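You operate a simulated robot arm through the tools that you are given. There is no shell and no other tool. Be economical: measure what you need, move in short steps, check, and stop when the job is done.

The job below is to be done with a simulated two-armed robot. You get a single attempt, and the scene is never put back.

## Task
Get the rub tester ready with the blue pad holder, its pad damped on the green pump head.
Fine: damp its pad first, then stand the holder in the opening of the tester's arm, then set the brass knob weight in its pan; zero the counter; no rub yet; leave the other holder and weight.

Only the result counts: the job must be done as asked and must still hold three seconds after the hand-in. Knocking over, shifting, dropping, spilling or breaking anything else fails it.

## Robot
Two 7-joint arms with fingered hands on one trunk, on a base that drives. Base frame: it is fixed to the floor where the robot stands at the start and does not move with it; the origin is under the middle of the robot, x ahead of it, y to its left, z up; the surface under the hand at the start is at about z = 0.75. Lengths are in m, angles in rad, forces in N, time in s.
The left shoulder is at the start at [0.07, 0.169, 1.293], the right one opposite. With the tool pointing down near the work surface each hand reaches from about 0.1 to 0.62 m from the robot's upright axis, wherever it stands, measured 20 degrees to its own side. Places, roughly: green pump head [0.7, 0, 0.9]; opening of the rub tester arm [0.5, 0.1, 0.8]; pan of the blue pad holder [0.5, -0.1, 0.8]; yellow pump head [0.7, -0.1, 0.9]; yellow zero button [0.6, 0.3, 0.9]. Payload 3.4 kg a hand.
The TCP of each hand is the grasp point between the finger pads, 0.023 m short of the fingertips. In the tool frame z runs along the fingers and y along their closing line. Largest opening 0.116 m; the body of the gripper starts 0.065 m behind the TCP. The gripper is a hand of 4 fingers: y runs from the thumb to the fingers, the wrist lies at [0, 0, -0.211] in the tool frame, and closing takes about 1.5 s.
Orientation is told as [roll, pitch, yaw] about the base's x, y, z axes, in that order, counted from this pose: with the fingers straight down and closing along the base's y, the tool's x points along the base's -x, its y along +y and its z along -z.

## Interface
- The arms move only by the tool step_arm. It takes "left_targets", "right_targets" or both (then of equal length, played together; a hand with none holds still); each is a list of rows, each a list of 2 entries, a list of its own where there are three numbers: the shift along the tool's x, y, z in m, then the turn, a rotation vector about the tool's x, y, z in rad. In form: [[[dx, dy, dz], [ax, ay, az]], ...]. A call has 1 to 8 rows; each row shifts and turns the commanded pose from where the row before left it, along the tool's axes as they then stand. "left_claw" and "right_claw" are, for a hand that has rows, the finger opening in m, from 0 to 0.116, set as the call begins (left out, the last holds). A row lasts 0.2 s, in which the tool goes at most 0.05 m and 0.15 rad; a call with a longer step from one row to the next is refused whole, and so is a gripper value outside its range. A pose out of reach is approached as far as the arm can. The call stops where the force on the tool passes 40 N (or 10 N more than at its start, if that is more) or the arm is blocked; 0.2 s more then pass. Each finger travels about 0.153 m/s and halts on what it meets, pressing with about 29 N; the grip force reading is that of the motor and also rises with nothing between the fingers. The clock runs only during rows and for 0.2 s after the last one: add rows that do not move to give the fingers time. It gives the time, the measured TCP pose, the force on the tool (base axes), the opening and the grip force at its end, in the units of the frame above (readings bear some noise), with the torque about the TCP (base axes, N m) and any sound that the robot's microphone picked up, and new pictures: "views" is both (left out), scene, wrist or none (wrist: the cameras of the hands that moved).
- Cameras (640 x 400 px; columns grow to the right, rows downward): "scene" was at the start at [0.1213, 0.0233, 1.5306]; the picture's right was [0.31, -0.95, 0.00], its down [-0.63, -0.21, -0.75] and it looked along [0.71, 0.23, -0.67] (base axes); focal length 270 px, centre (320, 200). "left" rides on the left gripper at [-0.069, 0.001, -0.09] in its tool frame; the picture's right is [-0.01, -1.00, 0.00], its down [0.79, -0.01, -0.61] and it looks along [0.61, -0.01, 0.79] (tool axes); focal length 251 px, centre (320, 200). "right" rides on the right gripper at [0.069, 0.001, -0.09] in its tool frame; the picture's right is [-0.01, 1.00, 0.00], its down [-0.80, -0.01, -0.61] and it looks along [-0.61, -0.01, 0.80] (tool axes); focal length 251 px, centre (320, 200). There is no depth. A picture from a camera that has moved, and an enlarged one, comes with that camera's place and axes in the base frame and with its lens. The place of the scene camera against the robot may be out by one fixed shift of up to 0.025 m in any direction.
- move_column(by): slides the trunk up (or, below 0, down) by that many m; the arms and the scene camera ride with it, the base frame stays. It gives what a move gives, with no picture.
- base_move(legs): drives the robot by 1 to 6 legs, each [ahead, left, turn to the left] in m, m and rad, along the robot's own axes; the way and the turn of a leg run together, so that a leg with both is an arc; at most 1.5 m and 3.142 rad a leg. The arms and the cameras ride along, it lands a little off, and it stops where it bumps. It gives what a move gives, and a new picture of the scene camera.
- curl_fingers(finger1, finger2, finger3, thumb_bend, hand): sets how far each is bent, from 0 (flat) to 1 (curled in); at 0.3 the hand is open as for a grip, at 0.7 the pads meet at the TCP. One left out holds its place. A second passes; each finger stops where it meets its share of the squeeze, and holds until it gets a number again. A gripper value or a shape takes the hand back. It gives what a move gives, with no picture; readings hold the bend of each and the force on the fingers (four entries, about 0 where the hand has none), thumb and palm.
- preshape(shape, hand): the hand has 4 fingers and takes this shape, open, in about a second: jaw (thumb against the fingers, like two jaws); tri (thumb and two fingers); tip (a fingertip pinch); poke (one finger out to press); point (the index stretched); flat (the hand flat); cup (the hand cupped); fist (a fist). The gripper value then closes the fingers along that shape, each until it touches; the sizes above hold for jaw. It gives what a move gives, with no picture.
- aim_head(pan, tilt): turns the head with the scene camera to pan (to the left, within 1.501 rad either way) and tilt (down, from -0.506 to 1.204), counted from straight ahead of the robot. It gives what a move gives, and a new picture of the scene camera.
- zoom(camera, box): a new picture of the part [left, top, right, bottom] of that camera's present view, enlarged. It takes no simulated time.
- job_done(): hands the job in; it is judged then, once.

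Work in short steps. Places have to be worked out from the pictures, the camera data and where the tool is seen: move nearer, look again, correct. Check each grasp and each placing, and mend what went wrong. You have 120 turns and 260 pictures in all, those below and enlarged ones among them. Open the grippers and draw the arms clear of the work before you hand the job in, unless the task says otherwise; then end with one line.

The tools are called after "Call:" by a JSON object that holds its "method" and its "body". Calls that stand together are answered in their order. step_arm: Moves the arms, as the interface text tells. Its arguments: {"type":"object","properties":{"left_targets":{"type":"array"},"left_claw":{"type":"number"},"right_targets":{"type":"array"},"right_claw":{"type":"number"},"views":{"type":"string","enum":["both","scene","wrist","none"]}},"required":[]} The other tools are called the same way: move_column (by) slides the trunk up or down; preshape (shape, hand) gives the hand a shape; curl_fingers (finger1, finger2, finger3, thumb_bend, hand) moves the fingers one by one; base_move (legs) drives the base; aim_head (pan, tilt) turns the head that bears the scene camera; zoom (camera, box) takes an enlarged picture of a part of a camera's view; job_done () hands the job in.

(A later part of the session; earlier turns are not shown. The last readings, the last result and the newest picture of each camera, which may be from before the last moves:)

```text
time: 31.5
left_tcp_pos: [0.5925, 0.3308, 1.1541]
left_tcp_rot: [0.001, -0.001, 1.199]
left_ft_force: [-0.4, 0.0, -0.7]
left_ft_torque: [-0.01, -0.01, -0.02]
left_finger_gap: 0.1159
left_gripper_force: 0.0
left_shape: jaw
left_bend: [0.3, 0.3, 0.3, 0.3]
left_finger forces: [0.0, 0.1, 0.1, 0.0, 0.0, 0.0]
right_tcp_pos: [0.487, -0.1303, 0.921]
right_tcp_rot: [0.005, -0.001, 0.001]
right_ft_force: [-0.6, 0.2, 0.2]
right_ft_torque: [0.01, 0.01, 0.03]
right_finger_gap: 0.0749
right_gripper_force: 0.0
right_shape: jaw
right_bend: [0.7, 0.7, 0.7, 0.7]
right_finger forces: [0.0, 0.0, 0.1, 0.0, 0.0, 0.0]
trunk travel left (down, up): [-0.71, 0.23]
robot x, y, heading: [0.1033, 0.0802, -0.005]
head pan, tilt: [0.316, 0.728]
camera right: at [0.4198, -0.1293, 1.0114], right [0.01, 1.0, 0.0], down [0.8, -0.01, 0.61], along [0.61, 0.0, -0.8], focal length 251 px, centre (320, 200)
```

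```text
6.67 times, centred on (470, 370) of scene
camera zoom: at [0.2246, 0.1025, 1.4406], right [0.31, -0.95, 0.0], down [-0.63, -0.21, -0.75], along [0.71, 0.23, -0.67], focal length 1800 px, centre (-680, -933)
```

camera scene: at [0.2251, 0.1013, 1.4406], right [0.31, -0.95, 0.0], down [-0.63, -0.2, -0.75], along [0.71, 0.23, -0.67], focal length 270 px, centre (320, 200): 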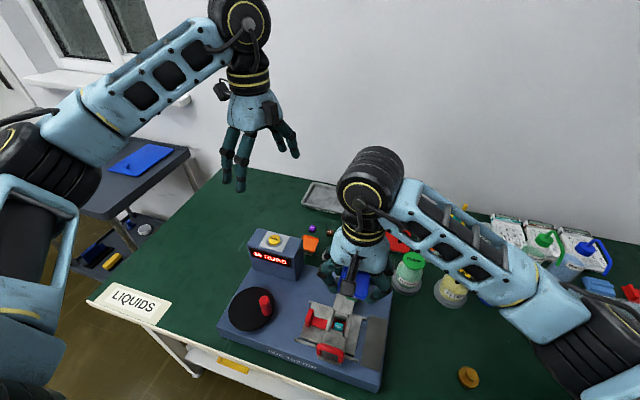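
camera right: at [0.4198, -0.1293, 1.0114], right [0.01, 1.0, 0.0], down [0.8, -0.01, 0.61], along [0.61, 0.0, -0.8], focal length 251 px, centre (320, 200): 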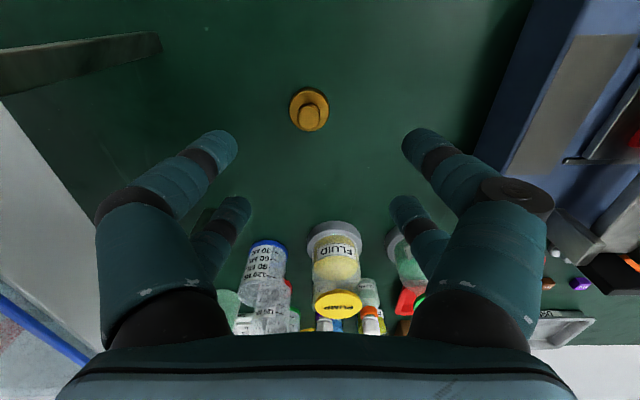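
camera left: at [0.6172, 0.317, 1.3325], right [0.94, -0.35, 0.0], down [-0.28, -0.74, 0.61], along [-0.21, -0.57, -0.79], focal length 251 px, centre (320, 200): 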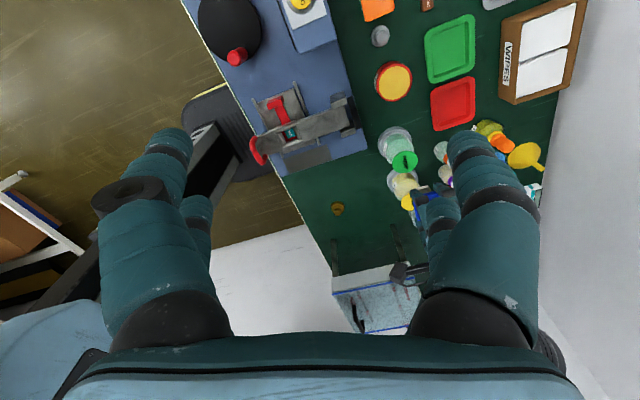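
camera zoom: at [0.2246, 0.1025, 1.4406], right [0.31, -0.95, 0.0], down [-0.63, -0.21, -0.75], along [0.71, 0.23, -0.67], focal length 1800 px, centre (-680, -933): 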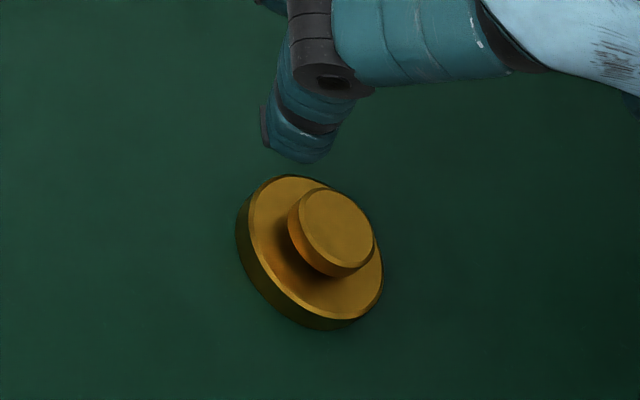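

Knob centre is about (0.5005, -0.1395), about 20 mm across, top z≈0.783. I try the fingertip-pinch shape and look at how the fingers sit.

Call:
{"method": "preshape", "body": {"hand": "right", "shape": "tip"}}

Call:
{"method": "zoom", "body": {"camera": "right", "box": [0, 0, 640, 400]}}

Call:
{"method": "zoom", "body": {"camera": "scene", "box": [420, 280, 580, 400]}}

```text
time: 32.4
left_tcp_pos: [0.5918, 0.3297, 1.154]
left_tcp_rot: [0.0, -0.001, 1.196]
left_ft_force: [-0.2, -0.4, 0.3]
left_ft_torque: [-0.01, 0.0, 0.01]
left_finger_gap: 0.1157
left_gripper_force: 0.0
left_shape: jaw
left_bend: [0.3, 0.3, 0.3, 0.3]
left_finger forces: [0.1, 0.0, 0.0, 0.0, 0.0, 0.0]
right_tcp_pos: [0.4874, -0.1303, 0.9211]
right_tcp_rot: [0.003, 0.0, -0.001]
right_ft_force: [-0.2, -1.0, -0.4]
right_ft_torque: [0.0, 0.02, -0.01]
right_finger_gap: 0.1159
right_gripper_force: 0.1
right_shape: tip
right_bend: [0.3, 0.3, 0.3, 0.3]
right_finger forces: [0.0, 0.0, 0.0, 0.1, 0.0, 0.1]
trunk travel left (down, up): [-0.71, 0.23]
robot x, y, heading: [0.1012, 0.0814, -0.003]
head pan, tilt: [0.316, 0.728]
```

```text
1.00 times, centred on (320, 200) of right (not enlarged: the box is as wide or as high as the picture)
camera zoom: at [0.4201, -0.1292, 1.0116], right [0.01, 1.0, 0.0], down [0.8, -0.01, 0.61], along [0.61, 0.0, -0.8], focal length 251 px, centre (320, 200)
```

zoom: 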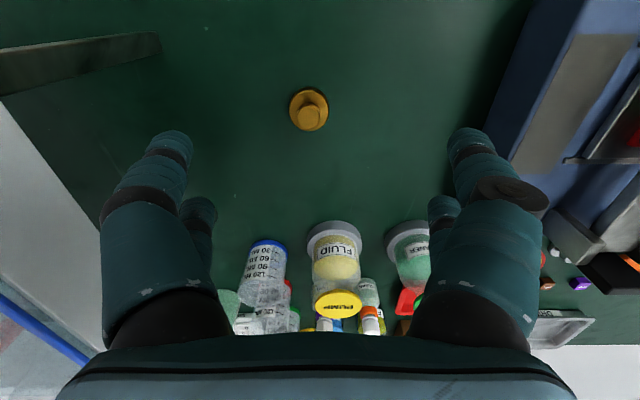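

```text
3.33 times, centred on (500, 340) of scene
camera zoom: at [0.2249, 0.1024, 1.4406], right [0.31, -0.95, 0.0], down [-0.63, -0.21, -0.75], along [0.71, 0.23, -0.67], focal length 900 px, centre (-280, -267)
```

zoom: 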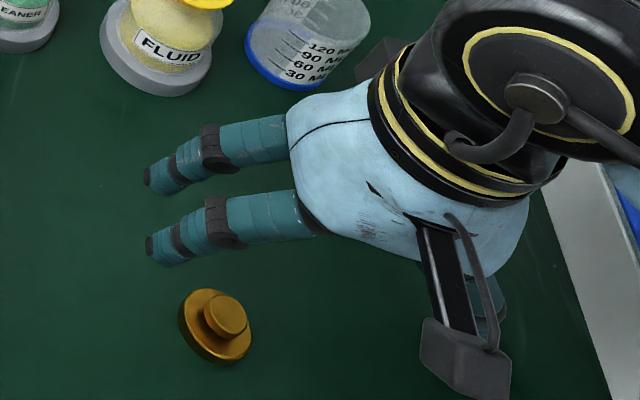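

I close the tip shape to about 25 mm in the air to see which fingers meet and where.

Call:
{"method": "step_arm", "body": {"right_targets": [[[0, 0, 0], [0, 0, 0]], [[0, 0, 0], [0, 0, 0]], [[0, 0, 0], [0, 0, 0]], [[0, 0, 0], [0, 0, 0]], [[0, 0, 0], [0, 0, 0]]], "right_claw": 0.025, "views": "wrist"}}

Call:
{"method": "zoom", "body": {"camera": "scene", "box": [420, 280, 580, 400]}}

```text
time: 33.6
left_tcp_pos: [0.5921, 0.3304, 1.1546]
left_tcp_rot: [-0.001, -0.001, 1.197]
left_ft_force: [0.2, 0.4, 0.0]
left_ft_torque: [0.02, -0.04, -0.02]
left_finger_gap: 0.116
left_gripper_force: 0.1
left_shape: jaw
left_bend: [0.3, 0.3, 0.3, 0.3]
left_finger forces: [0.0, 0.0, 0.0, 0.1, 0.1, 0.1]
right_tcp_pos: [0.4878, -0.1315, 0.9214]
right_tcp_rot: [0.004, 0.0, 0.001]
right_ft_force: [0.0, -0.4, 0.4]
right_ft_torque: [0.04, -0.02, 0.02]
right_finger_gap: 0.0257
right_gripper_force: 0.1
right_shape: tip
right_bend: [0.73, 0.73, 0.73, 0.77]
right_finger forces: [0.1, 0.0, 0.0, 0.0, 0.0, 0.0]
trunk travel left (down, up): [-0.71, 0.23]
robot x, y, heading: [0.1041, 0.0818, 0.001]
head pan, tilt: [0.316, 0.728]
camera right: at [0.42, -0.1292, 1.0116], right [0.01, 1.0, 0.0], down [0.8, -0.01, 0.61], along [0.61, 0.0, -0.8], focal length 251 px, centre (320, 200)
```

right: 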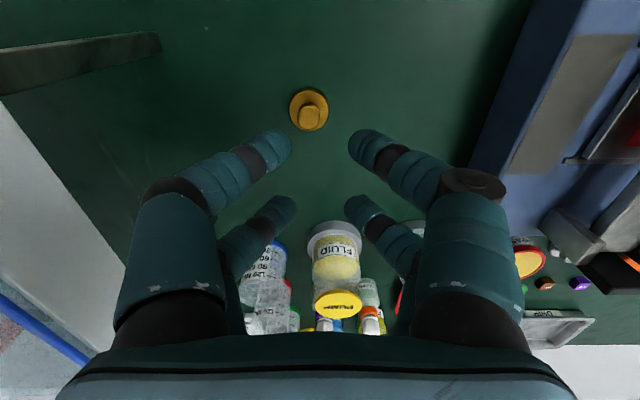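

```text
3.33 times, centred on (500, 340) of scene
camera zoom: at [0.2248, 0.1024, 1.4406], right [0.31, -0.95, 0.0], down [-0.63, -0.21, -0.75], along [0.71, 0.23, -0.67], focal length 900 px, centre (-280, -267)
```

zoom: 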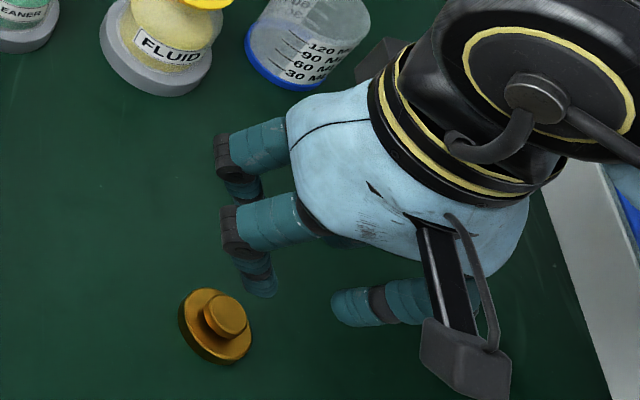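

The shapes look alike, so I return to jaw (known geometry) at 0.06 opening, centre over the knob and descend partway to re-measure.

Call:
{"method": "preshape", "body": {"hand": "right", "shape": "jaw"}}

Call:
{"method": "step_arm", "body": {"right_targets": [[[-0.012, -0.009, 0.03], [0, 0, 0]], [[0, 0, 0.03], [0, 0, 0]], [[0, 0, 0.02], [0, 0, 0]], [[0, 0, 0], [0, 0, 0]]], "right_claw": 0.06, "views": "wrist"}}

Call:
{"method": "zoom", "body": {"camera": "right", "box": [240, 110, 400, 210]}}

```text
time: 34.5
left_tcp_pos: [0.5926, 0.3305, 1.1545]
left_tcp_rot: [0.0, 0.0, 1.198]
left_ft_force: [-0.6, -0.7, -0.3]
left_ft_torque: [0.03, 0.0, 0.03]
left_finger_gap: 0.1158
left_gripper_force: 0.0
left_shape: jaw
left_bend: [0.3, 0.3, 0.3, 0.3]
left_finger forces: [0.1, 0.1, 0.1, 0.0, 0.1, 0.1]
right_tcp_pos: [0.4877, -0.1288, 0.9219]
right_tcp_rot: [0.003, -0.001, 0.0]
right_ft_force: [0.3, -0.1, -0.7]
right_ft_torque: [0.02, -0.01, 0.0]
right_finger_gap: 0.1158
right_gripper_force: 0.1
right_shape: jaw
right_bend: [0.3, 0.3, 0.3, 0.3]
right_finger forces: [0.1, 0.0, 0.1, 0.0, 0.0, 0.0]
trunk travel left (down, up): [-0.71, 0.23]
robot x, y, heading: [0.0997, 0.0797, 0.001]
head pan, tilt: [0.316, 0.728]
```

```text
time: 35.5
left_tcp_pos: [0.5913, 0.3305, 1.1537]
left_tcp_rot: [0.0, 0.002, 1.197]
left_ft_force: [-1.0, -0.7, 0.0]
left_ft_torque: [0.0, -0.04, -0.02]
left_finger_gap: 0.1159
left_gripper_force: 0.0
left_shape: jaw
left_bend: [0.3, 0.3, 0.3, 0.3]
left_finger forces: [0.0, 0.0, 0.0, 0.0, 0.1, 0.0]
right_tcp_pos: [0.5009, -0.1353, 0.8393]
right_tcp_rot: [0.003, 0.0, 0.002]
right_ft_force: [0.4, -0.6, -0.1]
right_ft_torque: [0.02, 0.02, -0.01]
right_finger_gap: 0.0607
right_gripper_force: 0.1
right_shape: jaw
right_bend: [0.72, 0.72, 0.72, 0.75]
right_finger forces: [0.0, 0.0, 0.1, 0.0, 0.0, 0.0]
trunk travel left (down, up): [-0.71, 0.23]
robot x, y, heading: [0.1038, 0.0763, -0.001]
head pan, tilt: [0.316, 0.728]
camera right: at [0.4323, -0.1357, 0.9296], right [0.01, 1.0, 0.0], down [0.8, -0.01, 0.61], along [0.61, 0.0, -0.8], focal length 251 px, centre (320, 200)
```

right: 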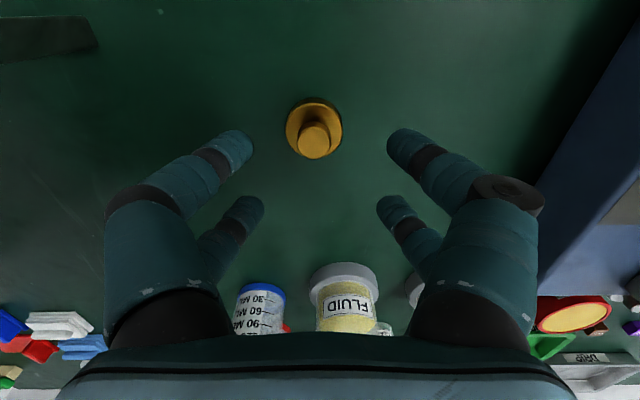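

```text
4.00 times, centred on (320, 160) of right
camera zoom: at [0.4323, -0.1357, 0.9296], right [0.01, 1.0, 0.0], down [0.8, -0.01, 0.61], along [0.61, 0.0, -0.8], focal length 1006 px, centre (320, 360)
```

zoom: 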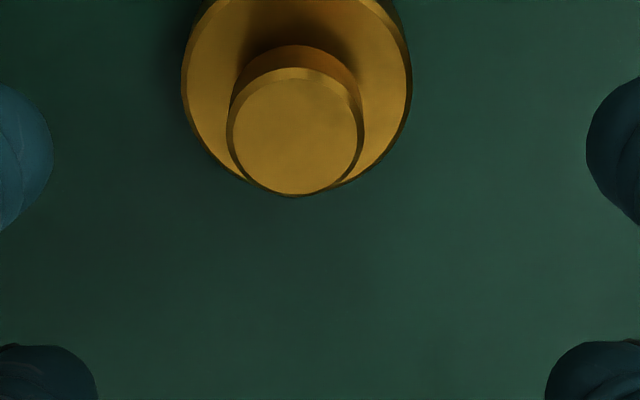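

Knob confirmed at (0.501, -0.1396), top 0.782. I align and lower so the tips end just above the disk.

Call:
{"method": "step_arm", "body": {"right_targets": [[[0.002, -0.0035, 0.02], [0, 0, 0]], [[0, 0, 0.02], [0, 0, 0]], [[0, 0, 0.007], [0, 0, 0]], [[0, 0, 0], [0, 0, 0]]], "views": "wrist"}}

Call:
{"method": "zoom", "body": {"camera": "right", "box": [240, 130, 400, 230]}}

Call:
{"method": "zoom", "body": {"camera": "scene", "box": [420, 310, 540, 400]}}

```text
time: 36.5
left_tcp_pos: [0.5922, 0.3314, 1.1544]
left_tcp_rot: [0.001, 0.001, 1.197]
left_ft_force: [-0.2, 0.3, 0.3]
left_ft_torque: [0.01, 0.0, 0.02]
left_finger_gap: 0.1157
left_gripper_force: 0.0
left_shape: jaw
left_bend: [0.3, 0.3, 0.3, 0.3]
left_finger forces: [0.1, 0.0, 0.1, 0.0, 0.0, 0.0]
right_tcp_pos: [0.4978, -0.1427, 0.7937]
right_tcp_rot: [0.002, -0.001, -0.001]
right_ft_force: [-0.8, -1.2, -1.1]
right_ft_torque: [0.0, 0.03, 0.01]
right_finger_gap: 0.0608
right_gripper_force: 0.0
right_shape: jaw
right_bend: [0.72, 0.72, 0.72, 0.75]
right_finger forces: [0.0, 0.0, 0.1, 0.0, 0.0, 0.1]
trunk travel left (down, up): [-0.71, 0.23]
robot x, y, heading: [0.108, 0.0794, 0.002]
head pan, tilt: [0.316, 0.728]
camera right: at [0.4309, -0.1406, 0.8834], right [0.01, 1.0, 0.0], down [0.8, -0.01, 0.61], along [0.61, 0.0, -0.8], focal length 251 px, centre (320, 200)
```

right: 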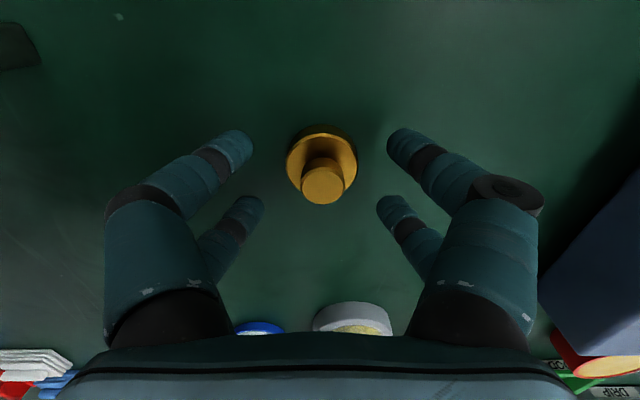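

```text
4.00 times, centred on (320, 180) of right
camera zoom: at [0.4309, -0.1406, 0.8834], right [0.01, 1.0, 0.0], down [0.8, -0.01, 0.61], along [0.61, 0.0, -0.8], focal length 1006 px, centre (320, 280)
```

zoom: 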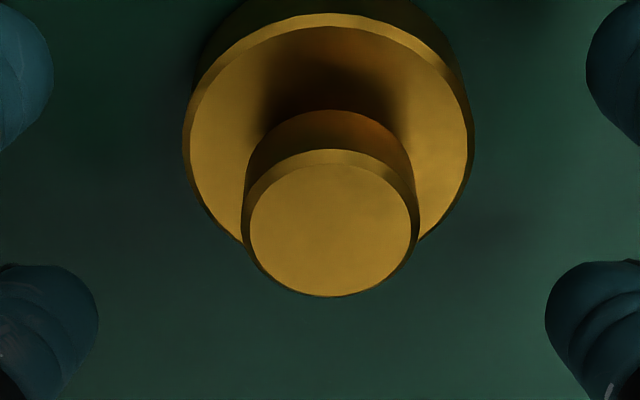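

```text
4.44 times, centred on (480, 355) of scene
camera zoom: at [0.2247, 0.1023, 1.4406], right [0.31, -0.95, 0.0], down [-0.63, -0.21, -0.75], along [0.71, 0.23, -0.67], focal length 1200 px, centre (-391, -489)
```

zoom: 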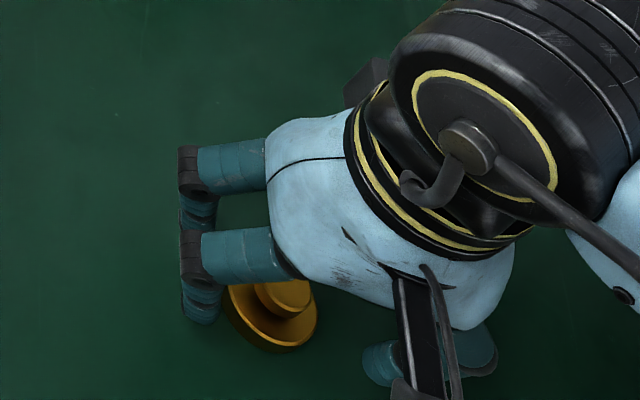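

The knob sits centred between the finger pairs. I close on it.

Call:
{"method": "step_arm", "body": {"right_targets": [[[0, 0.001, 0.001], [0, 0, 0]], [[0, 0, 0], [0, 0, 0]], [[0, 0, 0], [0, 0, 0]], [[0, 0, 0], [0, 0, 0]], [[0, 0, 0], [0, 0, 0]], [[0, 0, 0], [0, 0, 0]]], "right_claw": 0.0, "views": "wrist"}}

Call:
{"method": "zoom", "body": {"camera": "right", "box": [240, 130, 400, 230]}}

```text
time: 37.9
left_tcp_pos: [0.5911, 0.3283, 1.1545]
left_tcp_rot: [0.0, 0.0, 1.199]
left_ft_force: [0.1, -0.5, 0.1]
left_ft_torque: [0.0, 0.01, 0.02]
left_finger_gap: 0.1159
left_gripper_force: 0.0
left_shape: jaw
left_bend: [0.3, 0.3, 0.3, 0.3]
left_finger forces: [0.0, 0.0, 0.0, 0.1, 0.0, 0.0]
right_tcp_pos: [0.4999, -0.1411, 0.7926]
right_tcp_rot: [0.003, -0.001, 0.0]
right_ft_force: [-0.3, 0.8, -0.9]
right_ft_torque: [0.02, 0.01, 0.03]
right_finger_gap: 0.0
right_gripper_force: 29.2
right_shape: jaw
right_bend: [0.63, 0.63, 0.63, 0.63]
right_finger forces: [0.0, 0.1, 0.0, 0.1, 0.1, 0.1]
trunk travel left (down, up): [-0.71, 0.23]
robot x, y, heading: [0.1057, 0.0795, -0.005]
head pan, tilt: [0.316, 0.728]
camera right: at [0.4315, -0.1406, 0.8832], right [0.01, 1.0, 0.0], down [0.8, -0.01, 0.61], along [0.61, 0.0, -0.8], focal length 251 px, centre (320, 200)
```

right: 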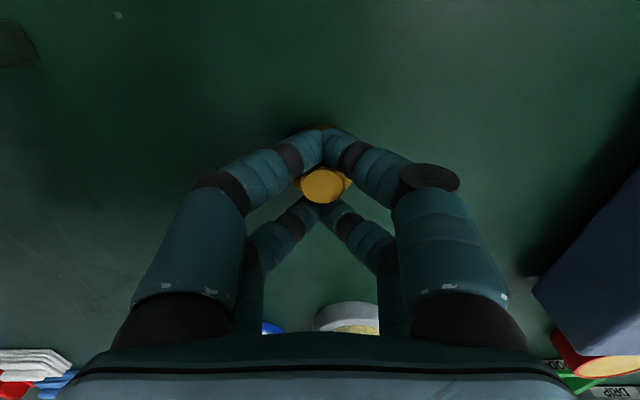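

```text
4.00 times, centred on (320, 180) of right
camera zoom: at [0.4315, -0.1406, 0.8832], right [0.01, 1.0, 0.0], down [0.8, -0.01, 0.61], along [0.61, 0.0, -0.8], focal length 1006 px, centre (320, 280)
```

zoom: 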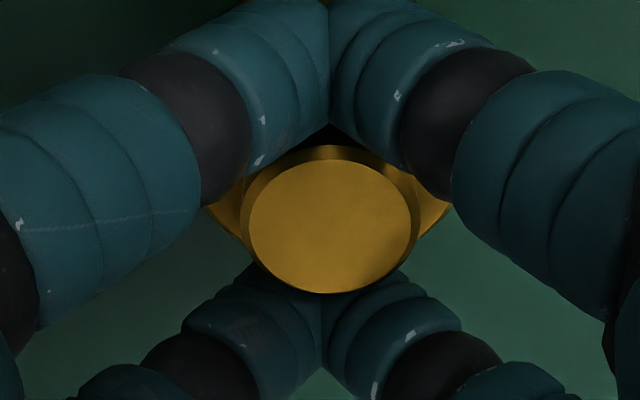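

As feared, the knob slipped between the two finger pairs. I reopen, shift 21 mm forward so the near finger pair straddles the knob, and look.

Call:
{"method": "step_arm", "body": {"right_targets": [[[0, 0, 0], [0, 0, 0]], [[0, 0, 0], [0, 0, 0]], [[0, 0, 0], [0, 0, 0]], [[-0.0105, 0.0005, 0], [0, 0, 0]], [[-0.0105, 0, 0], [0, 0, 0]], [[0, 0, 0], [0, 0, 0]]], "right_claw": 0.06, "views": "wrist"}}

Call:
{"method": "zoom", "body": {"camera": "right", "box": [240, 100, 400, 200]}}

```text
time: 39.3
left_tcp_pos: [0.5916, 0.3296, 1.1542]
left_tcp_rot: [0.0, 0.0, 1.197]
left_ft_force: [0.0, -0.1, -0.1]
left_ft_torque: [-0.02, 0.01, 0.0]
left_finger_gap: 0.1159
left_gripper_force: 0.0
left_shape: jaw
left_bend: [0.3, 0.3, 0.3, 0.3]
left_finger forces: [0.1, 0.0, 0.0, 0.0, 0.0, 0.0]
right_tcp_pos: [0.5203, -0.1415, 0.7941]
right_tcp_rot: [0.007, -0.001, 0.0]
right_ft_force: [0.9, 0.3, 0.5]
right_ft_torque: [-0.01, 0.0, 0.0]
right_finger_gap: 0.0595
right_gripper_force: 0.0
right_shape: jaw
right_bend: [0.72, 0.72, 0.72, 0.75]
right_finger forces: [0.1, 0.0, 0.0, 0.1, 0.0, 0.0]
trunk travel left (down, up): [-0.71, 0.23]
robot x, y, heading: [0.1051, 0.0797, -0.002]
head pan, tilt: [0.316, 0.728]
camera right: at [0.4519, -0.1413, 0.8833], right [0.01, 1.0, 0.0], down [0.8, -0.01, 0.61], along [0.61, 0.0, -0.8], focal length 251 px, centre (320, 200)
```

right: 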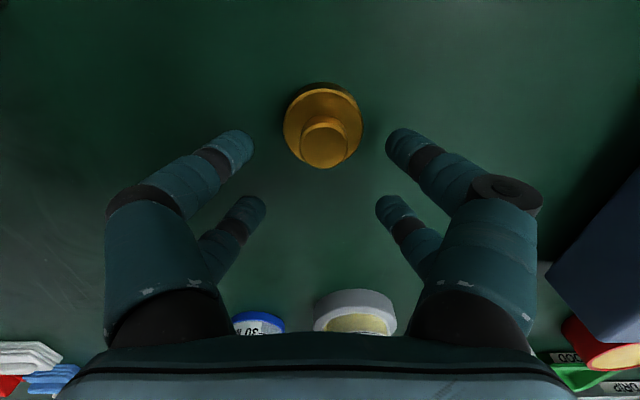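

```text
4.00 times, centred on (320, 150) of right
camera zoom: at [0.4519, -0.1413, 0.8833], right [0.01, 1.0, 0.0], down [0.8, -0.01, 0.61], along [0.61, 0.0, -0.8], focal length 1006 px, centre (320, 400)
```

zoom: 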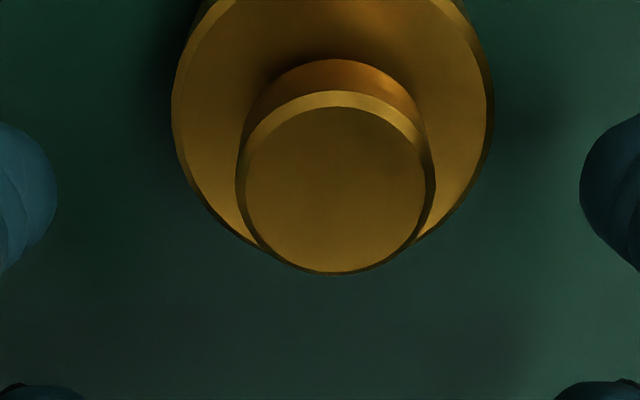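

The near pair lines up with the knob. I nudge 1.5 mm in +y and close.

Call:
{"method": "step_arm", "body": {"right_targets": [[[0, 0.0015, 0], [0, 0, 0]], [[0, 0, 0], [0, 0, 0]], [[0, 0, 0], [0, 0, 0]], [[0, 0, 0], [0, 0, 0]], [[0, 0, 0], [0, 0, 0]]], "right_claw": 0.005, "views": "wrist"}}

Call:
{"method": "zoom", "body": {"camera": "right", "box": [240, 100, 400, 200]}}

```text
time: 40.5
left_tcp_pos: [0.5908, 0.331, 1.1535]
left_tcp_rot: [-0.001, -0.001, 1.198]
left_ft_force: [0.0, 0.6, -0.5]
left_ft_torque: [0.03, -0.01, -0.02]
left_finger_gap: 0.1163
left_gripper_force: 0.0
left_shape: jaw
left_bend: [0.3, 0.3, 0.3, 0.3]
left_finger forces: [0.1, 0.0, 0.0, 0.0, 0.1, 0.0]
right_tcp_pos: [0.5194, -0.1404, 0.7926]
right_tcp_rot: [0.004, 0.001, 0.0]
right_ft_force: [-0.5, 0.2, -0.5]
right_ft_torque: [0.02, -0.01, 0.03]
right_finger_gap: 0.0059
right_gripper_force: 29.7
right_shape: jaw
right_bend: [0.73, 0.62, 0.62, 0.75]
right_finger forces: [24.6, 0.0, 0.0, 0.0, 24.4, 0.0]
trunk travel left (down, up): [-0.71, 0.23]
robot x, y, heading: [0.1036, 0.0796, -0.005]
head pan, tilt: [0.316, 0.728]
camera right: at [0.4523, -0.1398, 0.8829], right [0.01, 1.0, 0.0], down [0.8, -0.01, 0.61], along [0.61, 0.0, -0.8], focal length 251 px, centre (320, 200)
```

right: 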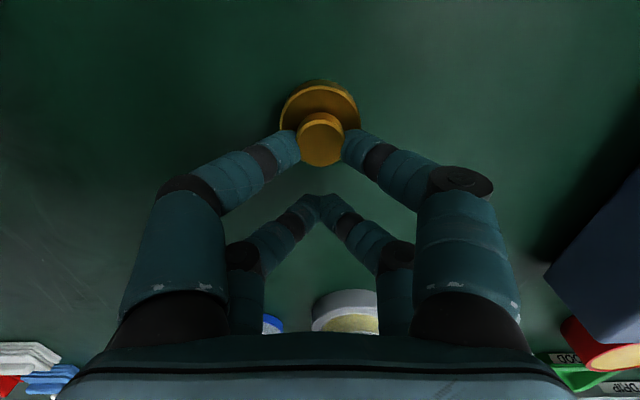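

```text
4.00 times, centred on (320, 150) of right
camera zoom: at [0.4523, -0.1398, 0.8829], right [0.01, 1.0, 0.0], down [0.8, -0.01, 0.61], along [0.61, 0.0, -0.8], focal length 1006 px, centre (320, 400)
```

zoom: 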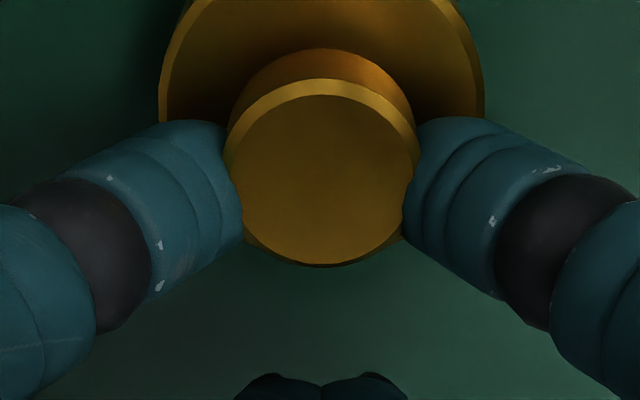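

Finger 1 and thumb hold the knob at 24 N each. I lift gently.

Call:
{"method": "step_arm", "body": {"right_targets": [[[0, 0, -0.01], [0, 0, 0]], [[0, 0, -0.02], [0, 0, 0]], [[0, 0, -0.03], [0, 0, 0]], [[0, 0, 0], [0, 0, 0]]], "views": "wrist"}}

Call:
{"method": "zoom", "body": {"camera": "right", "box": [240, 100, 400, 200]}}

Call:
{"method": "zoom", "body": {"camera": "scene", "box": [420, 310, 540, 400]}}

```text
time: 41.5
left_tcp_pos: [0.5923, 0.3301, 1.1527]
left_tcp_rot: [0.0, 0.0, 1.198]
left_ft_force: [-0.3, 0.2, 0.0]
left_ft_torque: [0.0, -0.01, -0.05]
left_finger_gap: 0.1159
left_gripper_force: 0.0
left_shape: jaw
left_bend: [0.3, 0.3, 0.3, 0.3]
left_finger forces: [0.1, 0.0, 0.0, 0.1, 0.0, 0.0]
right_tcp_pos: [0.519, -0.1404, 0.8545]
right_tcp_rot: [0.005, -0.001, 0.002]
right_ft_force: [0.1, -0.5, -2.3]
right_ft_torque: [0.0, -0.05, -0.02]
right_finger_gap: 0.0059
right_gripper_force: 29.2
right_shape: jaw
right_bend: [0.73, 0.62, 0.62, 0.75]
right_finger forces: [24.4, 0.0, 0.0, 0.1, 24.2, 0.0]
trunk travel left (down, up): [-0.71, 0.23]
robot x, y, heading: [0.1012, 0.0808, 0.001]
head pan, tilt: [0.316, 0.728]
camera right: at [0.4527, -0.1407, 0.9444], right [0.01, 1.0, 0.0], down [0.8, -0.01, 0.61], along [0.61, 0.0, -0.8], focal length 251 px, centre (320, 200)
```

right: 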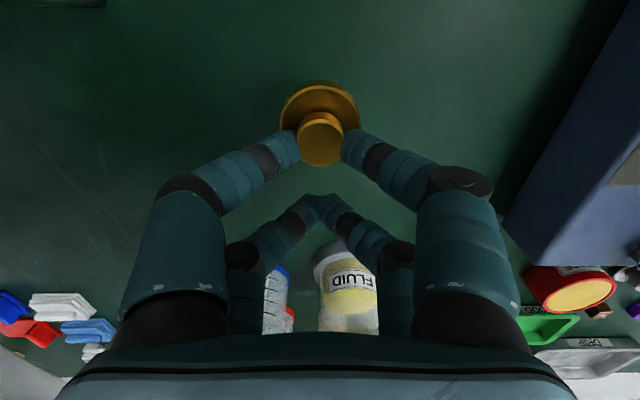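

```text
4.00 times, centred on (320, 150) of right
camera zoom: at [0.4527, -0.1407, 0.9444], right [0.01, 1.0, 0.0], down [0.8, -0.01, 0.61], along [0.61, 0.0, -0.8], focal length 1006 px, centre (320, 400)
```

zoom: 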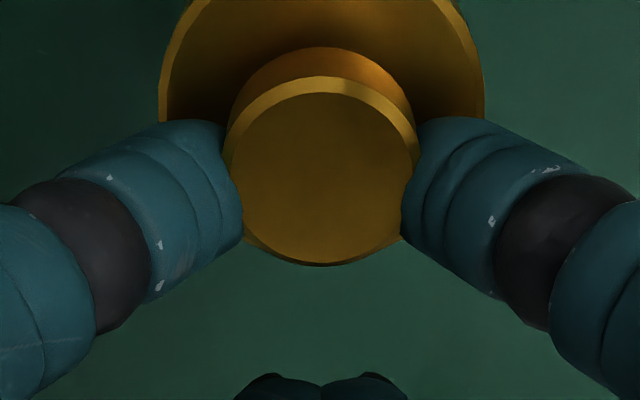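

```text
4.44 times, centred on (480, 355) of scene
camera zoom: at [0.2252, 0.1021, 1.4406], right [0.31, -0.95, 0.0], down [-0.63, -0.21, -0.75], along [0.71, 0.23, -0.67], focal length 1200 px, centre (-391, -489)
```

zoom: 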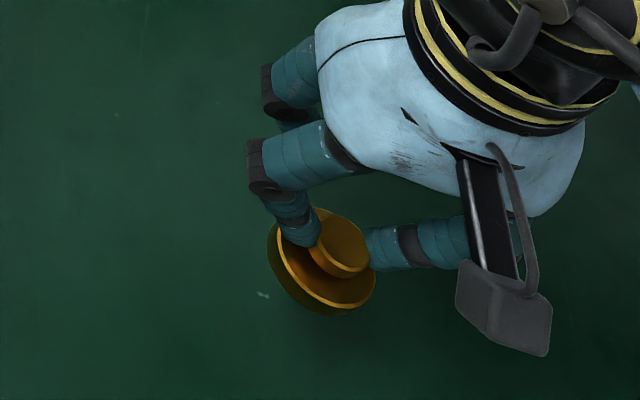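

Held level. I raise to about z=1.0 and carry the weight over the pan.

Call:
{"method": "step_arm", "body": {"right_targets": [[[0, 0, -0.045], [0, 0, 0]], [[0, 0, -0.045], [0, 0, 0]], [[0, 0, -0.04], [0, 0, 0]], [[0.005, 0.045, 0], [0, 0, 0]], [[0.005, 0.045, 0], [0, 0, 0]], [[0.005, 0.045, 0], [0, 0, 0]], [[0, 0.045, 0], [0, 0, 0]], [[0, 0.045, 0], [0, 0, 0]]], "views": "none"}}

Call:
{"method": "step_arm", "body": {"right_targets": [[[0, 0.03, 0], [0, 0, 0]], [[0, 0.03, 0], [0, 0, 0]], [[0, 0, 0.01], [0, 0, 0]]], "views": "wrist"}}

Call:
{"method": "zoom", "body": {"camera": "right", "box": [220, 40, 420, 165]}}

Call:
{"method": "zoom", "body": {"camera": "left", "box": [250, 160, 346, 220]}}

```text
time: 43.3
left_tcp_pos: [0.5929, 0.3322, 1.1522]
left_tcp_rot: [0.0, 0.001, 1.198]
left_ft_force: [0.4, 0.1, -0.7]
left_ft_torque: [-0.02, -0.06, 0.01]
left_finger_gap: 0.1159
left_gripper_force: 0.0
left_shape: jaw
left_bend: [0.3, 0.3, 0.3, 0.3]
left_finger forces: [0.1, 0.0, 0.0, 0.1, 0.0, 0.1]
right_tcp_pos: [0.5049, 0.0808, 0.9839]
right_tcp_rot: [0.002, 0.003, 0.001]
right_ft_force: [-0.2, 0.3, -1.6]
right_ft_torque: [0.04, -0.06, -0.05]
right_finger_gap: 0.0055
right_gripper_force: 29.3
right_shape: jaw
right_bend: [0.73, 0.62, 0.62, 0.75]
right_finger forces: [24.4, 0.0, 0.0, 0.1, 24.4, 0.0]
trunk travel left (down, up): [-0.71, 0.23]
robot x, y, heading: [0.1058, 0.0846, -0.002]
head pan, tilt: [0.316, 0.728]
```

```text
time: 44.1
left_tcp_pos: [0.5929, 0.329, 1.1527]
left_tcp_rot: [0.0, 0.002, 1.198]
left_ft_force: [-0.1, 0.1, -0.4]
left_ft_torque: [-0.02, 0.0, 0.02]
left_finger_gap: 0.1158
left_gripper_force: 0.1
left_shape: jaw
left_bend: [0.3, 0.3, 0.3, 0.3]
left_finger forces: [0.0, 0.0, 0.0, 0.0, 0.0, 0.0]
right_tcp_pos: [0.5044, 0.1413, 0.9742]
right_tcp_rot: [0.005, -0.002, 0.001]
right_ft_force: [-0.7, 0.0, -2.3]
right_ft_torque: [-0.01, -0.07, 0.0]
right_finger_gap: 0.0055
right_gripper_force: 28.7
right_shape: jaw
right_bend: [0.73, 0.62, 0.62, 0.75]
right_finger forces: [24.2, 0.1, 0.0, 0.0, 24.2, 0.0]
trunk travel left (down, up): [-0.71, 0.23]
robot x, y, heading: [0.1072, 0.0799, -0.004]
head pan, tilt: [0.316, 0.728]
camera right: at [0.4373, 0.1432, 1.0642], right [0.01, 1.0, 0.01], down [0.8, -0.01, 0.61], along [0.61, 0.0, -0.8], focal length 251 px, centre (320, 200)
```

right: 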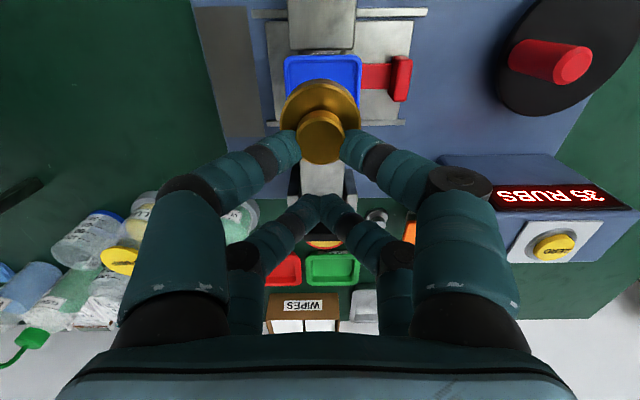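

```text
3.20 times, centred on (320, 102) of right
camera zoom: at [0.4373, 0.1432, 1.0642], right [0.01, 1.0, 0.01], down [0.8, -0.01, 0.61], along [0.61, 0.0, -0.8], focal length 805 px, centre (320, 512)
```

zoom: 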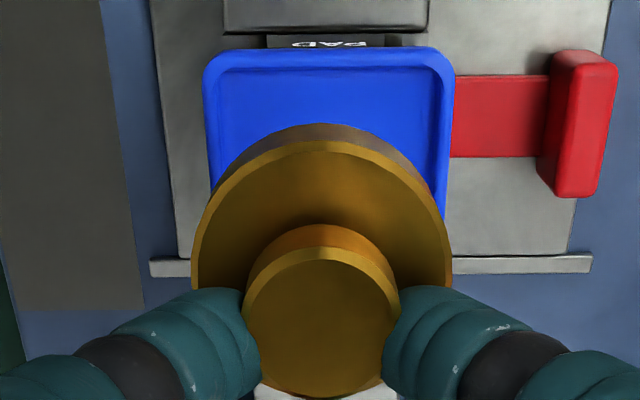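

```text
6.67 times, centred on (298, 190) of left
camera zoom: at [0.6177, 0.3927, 1.2433], right [0.93, -0.36, 0.0], down [-0.28, -0.74, 0.61], along [-0.22, -0.57, -0.8], focal length 1676 px, centre (467, 267)
```

zoom: 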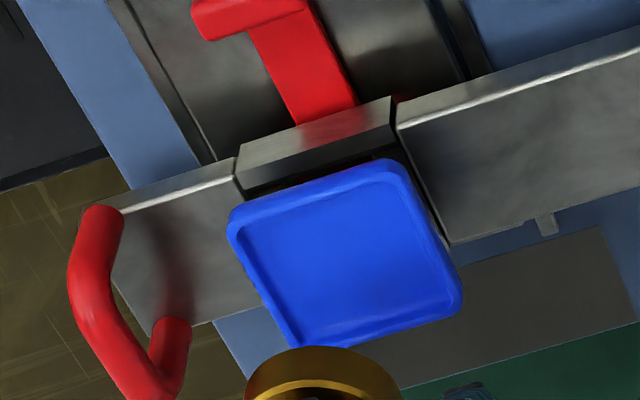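

Pan centre ≈ (0.4865, 0.146). I shift +3 mm in y and lower until the weight is just above the rim.

Call:
{"method": "step_arm", "body": {"right_targets": [[[0, 0.003, 0.015], [0, 0, 0]], [[0, 0, 0.018], [0, 0, 0]], [[0, 0, 0], [0, 0, 0]]], "views": "none"}}

Call:
{"method": "zoom", "body": {"camera": "right", "box": [220, 40, 420, 165]}}

Call:
{"method": "zoom", "body": {"camera": "left", "box": [250, 160, 346, 220]}}

Call:
{"method": "zoom", "body": {"camera": "scene", "box": [310, 290, 374, 354]}}

```text
time: 44.9
left_tcp_pos: [0.5924, 0.3311, 1.1536]
left_tcp_rot: [-0.001, -0.001, 1.198]
left_ft_force: [-0.5, 1.3, 0.4]
left_ft_torque: [-0.01, -0.05, 0.0]
left_finger_gap: 0.1156
left_gripper_force: 0.0
left_shape: jaw
left_bend: [0.3, 0.3, 0.3, 0.3]
left_finger forces: [0.0, 0.0, 0.1, 0.1, 0.0, 0.1]
right_tcp_pos: [0.5054, 0.1451, 0.9408]
right_tcp_rot: [0.004, 0.0, 0.001]
right_ft_force: [-0.6, -1.5, -1.4]
right_ft_torque: [-0.01, -0.04, 0.0]
right_finger_gap: 0.0056
right_gripper_force: 29.1
right_shape: jaw
right_bend: [0.73, 0.62, 0.62, 0.75]
right_finger forces: [24.3, 0.0, 0.0, 0.0, 24.0, 0.0]
trunk travel left (down, up): [-0.71, 0.23]
robot x, y, heading: [0.1048, 0.0819, -0.003]
head pan, tilt: [0.316, 0.728]
```

```text
3.20 times, centred on (320, 102) of right
camera zoom: at [0.4373, 0.1462, 1.031], right [0.01, 1.0, 0.0], down [0.8, -0.01, 0.61], along [0.61, 0.0, -0.8], focal length 805 px, centre (320, 512)
```

zoom: 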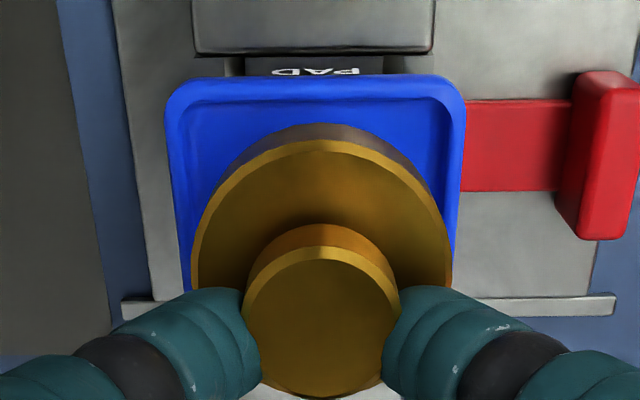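

```text
6.67 times, centred on (298, 190) of left
camera zoom: at [0.6175, 0.3946, 1.2428], right [0.93, -0.36, 0.0], down [-0.28, -0.74, 0.61], along [-0.22, -0.57, -0.79], focal length 1676 px, centre (467, 267)
```

zoom: 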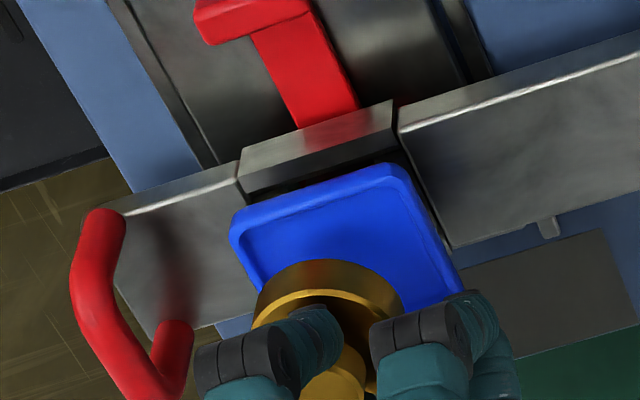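

```text
6.25 times, centred on (342, 322) of scene
camera zoom: at [0.2249, 0.1029, 1.4406], right [0.31, -0.95, 0.0], down [-0.63, -0.21, -0.75], along [0.71, 0.23, -0.67], focal length 1687 px, centre (182, -562)
```

zoom: 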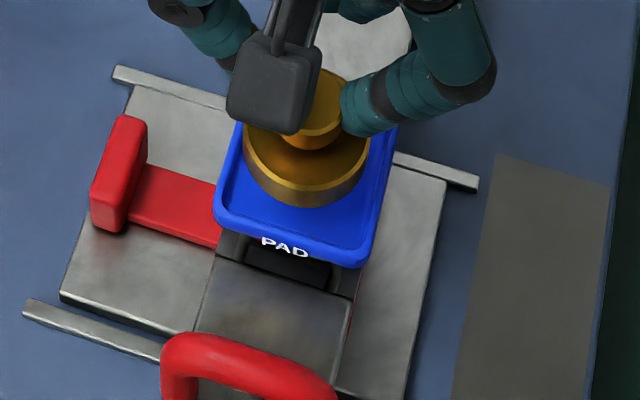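

I need about 2 mm accuracy here. The weight should move about 2.5 mm forward and 1 mm to −y, then go down 14 mm for another check.

Call:
{"method": "step_arm", "body": {"right_targets": [[[-0.0025, -0.001, 0], [0, 0, 0]], [[0, 0, 0.014], [0, 0, 0]], [[0, 0, 0], [0, 0, 0]]], "views": "none"}}

Call:
{"method": "zoom", "body": {"camera": "right", "box": [220, 40, 420, 165]}}

Call:
{"method": "zoom", "body": {"camera": "left", "box": [270, 165, 334, 220]}}

Call:
{"method": "zoom", "body": {"camera": "scene", "box": [320, 290, 368, 340]}}

```text
time: 45.7
left_tcp_pos: [0.5925, 0.3304, 1.1548]
left_tcp_rot: [0.0, 0.001, 1.198]
left_ft_force: [0.2, -0.4, -0.1]
left_ft_torque: [0.0, -0.01, 0.0]
left_finger_gap: 0.1162
left_gripper_force: 0.1
left_shape: jaw
left_bend: [0.3, 0.3, 0.3, 0.3]
left_finger forces: [0.0, 0.0, 0.0, 0.1, 0.1, 0.0]
right_tcp_pos: [0.507, 0.1464, 0.9275]
right_tcp_rot: [0.004, 0.001, 0.001]
right_ft_force: [-0.8, -0.1, -3.5]
right_ft_torque: [0.01, -0.04, -0.01]
right_finger_gap: 0.0058
right_gripper_force: 28.5
right_shape: jaw
right_bend: [0.73, 0.62, 0.62, 0.75]
right_finger forces: [24.4, 0.0, 0.0, 0.0, 24.1, 0.0]
trunk travel left (down, up): [-0.71, 0.23]
robot x, y, heading: [0.1037, 0.0789, -0.003]
head pan, tilt: [0.316, 0.728]
```

```text
3.20 times, centred on (320, 102) of right
camera zoom: at [0.4393, 0.1456, 1.0181], right [0.01, 1.0, 0.0], down [0.8, -0.01, 0.61], along [0.61, 0.0, -0.8], focal length 805 px, centre (320, 512)
```

zoom: 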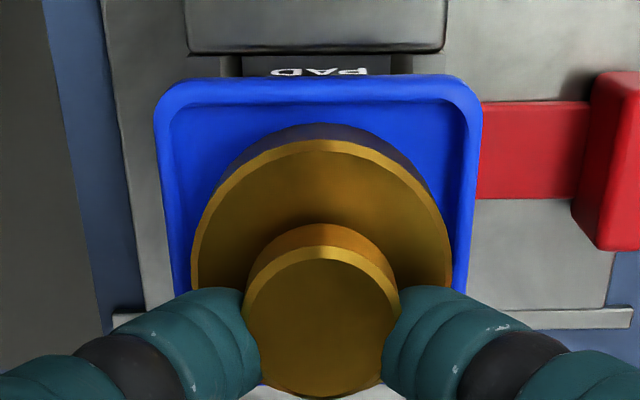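

```text
7.27 times, centred on (302, 192) of left
camera zoom: at [0.6176, 0.3943, 1.2429], right [0.93, -0.36, 0.0], down [-0.28, -0.74, 0.61], along [-0.22, -0.57, -0.79], focal length 1829 px, centre (451, 254)
```

zoom: 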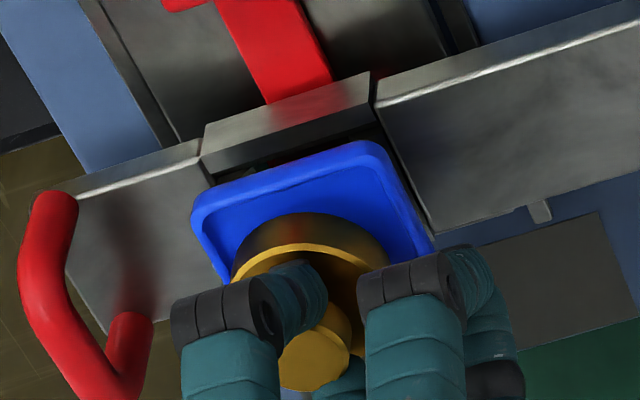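

```text
8.00 times, centred on (344, 315) of scene
camera zoom: at [0.225, 0.1025, 1.4406], right [0.31, -0.95, 0.0], down [-0.63, -0.21, -0.75], along [0.71, 0.23, -0.67], focal length 2160 px, centre (128, -720)
```

zoom: 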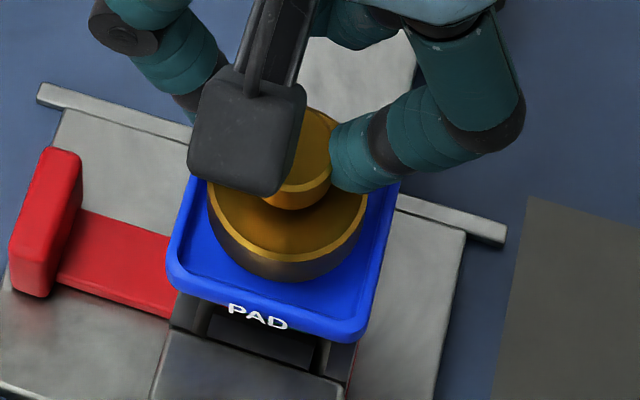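

The weight and pan line up within about 1 mm. I move 1 mm forward and lower into the pan until light contact.

Call:
{"method": "step_arm", "body": {"right_targets": [[[-0.001, -0.0003, 0.003], [0, 0, 0]], [[0, 0, 0.003], [0, 0, 0]], [[0, 0, 0.002], [0, 0, 0]]], "views": "none"}}

Call:
{"method": "zoom", "body": {"camera": "right", "box": [220, 40, 420, 165]}}

Call:
{"method": "zoom", "body": {"camera": "scene", "box": [320, 290, 368, 340]}}

```text
time: 46.5
left_tcp_pos: [0.5925, 0.3319, 1.1548]
left_tcp_rot: [0.0, 0.0, 1.198]
left_ft_force: [-0.4, 0.4, -0.5]
left_ft_torque: [0.0, 0.02, -0.03]
left_finger_gap: 0.1158
left_gripper_force: 0.0
left_shape: jaw
left_bend: [0.3, 0.3, 0.3, 0.3]
left_finger forces: [0.1, 0.1, 0.0, 0.1, 0.1, 0.0]
right_tcp_pos: [0.5088, 0.1461, 0.9194]
right_tcp_rot: [0.002, -0.001, 0.002]
right_ft_force: [0.0, 0.2, -1.8]
right_ft_torque: [-0.03, -0.03, 0.02]
right_finger_gap: 0.0055
right_gripper_force: 29.1
right_shape: jaw
right_bend: [0.73, 0.62, 0.62, 0.75]
right_finger forces: [24.2, 0.0, 0.0, 0.0, 24.0, 0.0]
trunk travel left (down, up): [-0.71, 0.23]
robot x, y, heading: [0.1004, 0.0804, 0.005]
head pan, tilt: [0.316, 0.728]
```

```text
3.20 times, centred on (320, 102) of right
camera zoom: at [0.4408, 0.1466, 1.0091], right [0.01, 1.0, 0.0], down [0.8, -0.01, 0.61], along [0.61, 0.0, -0.8], focal length 805 px, centre (320, 512)
```

zoom: 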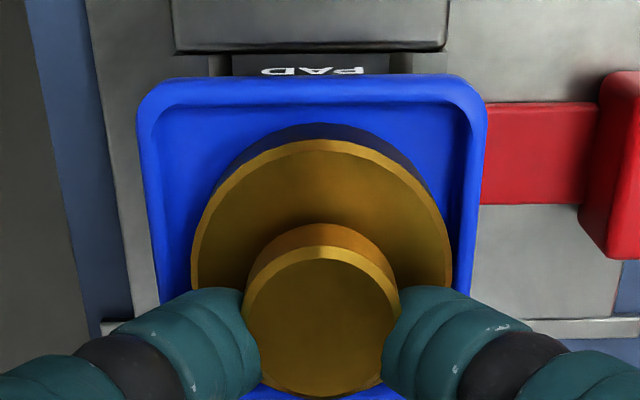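

```text
8.00 times, centred on (344, 315) of scene
camera zoom: at [0.2251, 0.1025, 1.4406], right [0.31, -0.95, 0.0], down [-0.63, -0.21, -0.75], along [0.71, 0.23, -0.67], focal length 2160 px, centre (128, -720)
```

zoom: 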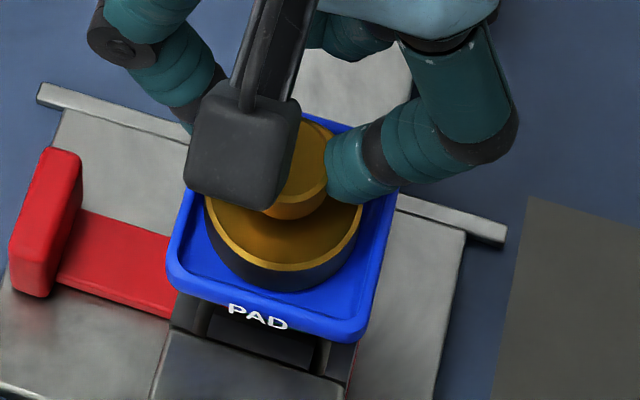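

About 1.4 mm too far in +y. I correct and keep lowering gently.

Call:
{"method": "step_arm", "body": {"right_targets": [[[0, -0.0014, 0.002], [0, 0, 0]], [[0, 0, 0.002], [0, 0, 0]], [[0, 0, 0.001], [0, 0, 0]]], "views": "none"}}

Call:
{"method": "zoom", "body": {"camera": "right", "box": [220, 40, 420, 165]}}

Call:
{"method": "zoom", "body": {"camera": "scene", "box": [320, 290, 368, 340]}}

```text
time: 47.3
left_tcp_pos: [0.59, 0.3305, 1.1554]
left_tcp_rot: [-0.001, 0.0, 1.197]
left_ft_force: [-0.9, 0.6, 0.3]
left_ft_torque: [0.0, 0.0, -0.02]
left_finger_gap: 0.1159
left_gripper_force: 0.1
left_shape: jaw
left_bend: [0.3, 0.3, 0.3, 0.3]
left_finger forces: [0.0, 0.0, 0.0, 0.0, 0.0, 0.0]
right_tcp_pos: [0.5071, 0.1443, 0.9155]
right_tcp_rot: [0.007, -0.004, 0.0]
right_ft_force: [4.3, 0.6, 23.0]
right_ft_torque: [0.0, 0.41, -0.04]
right_finger_gap: 0.0062
right_gripper_force: 28.5
right_shape: jaw
right_bend: [0.73, 0.62, 0.62, 0.76]
right_finger forces: [32.6, 0.0, 0.1, 0.0, 31.7, 0.0]
trunk travel left (down, up): [-0.71, 0.23]
robot x, y, heading: [0.1058, 0.0798, -0.006]
head pan, tilt: [0.316, 0.728]
```

```text
3.20 times, centred on (320, 102) of right
camera zoom: at [0.439, 0.1457, 1.0055], right [0.01, 1.0, 0.01], down [0.79, -0.01, 0.61], along [0.61, 0.0, -0.79], focal length 805 px, centre (320, 512)
```

zoom: 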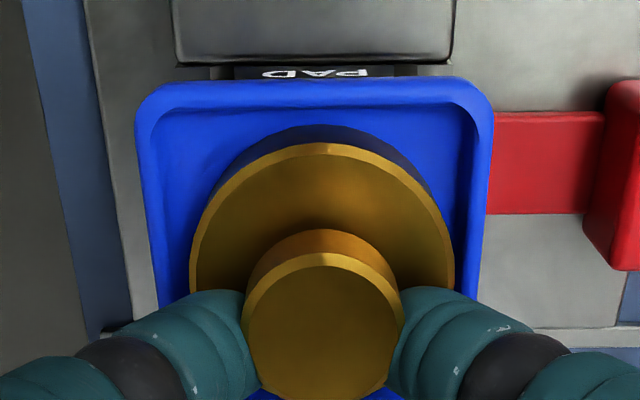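

```text
8.00 times, centred on (344, 315) of scene
camera zoom: at [0.2229, 0.1021, 1.4412], right [0.31, -0.95, 0.0], down [-0.63, -0.21, -0.75], along [0.71, 0.23, -0.66], focal length 2160 px, centre (128, -720)
```

zoom: 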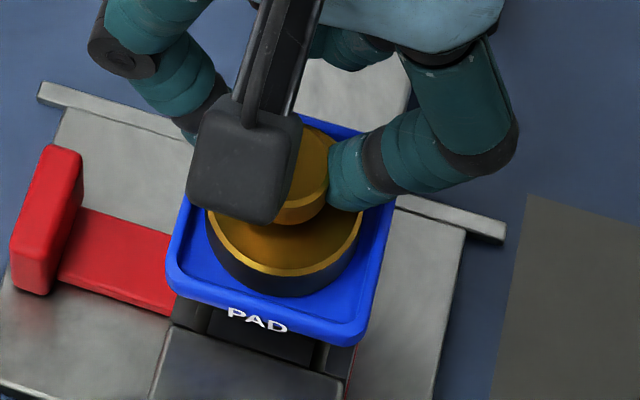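

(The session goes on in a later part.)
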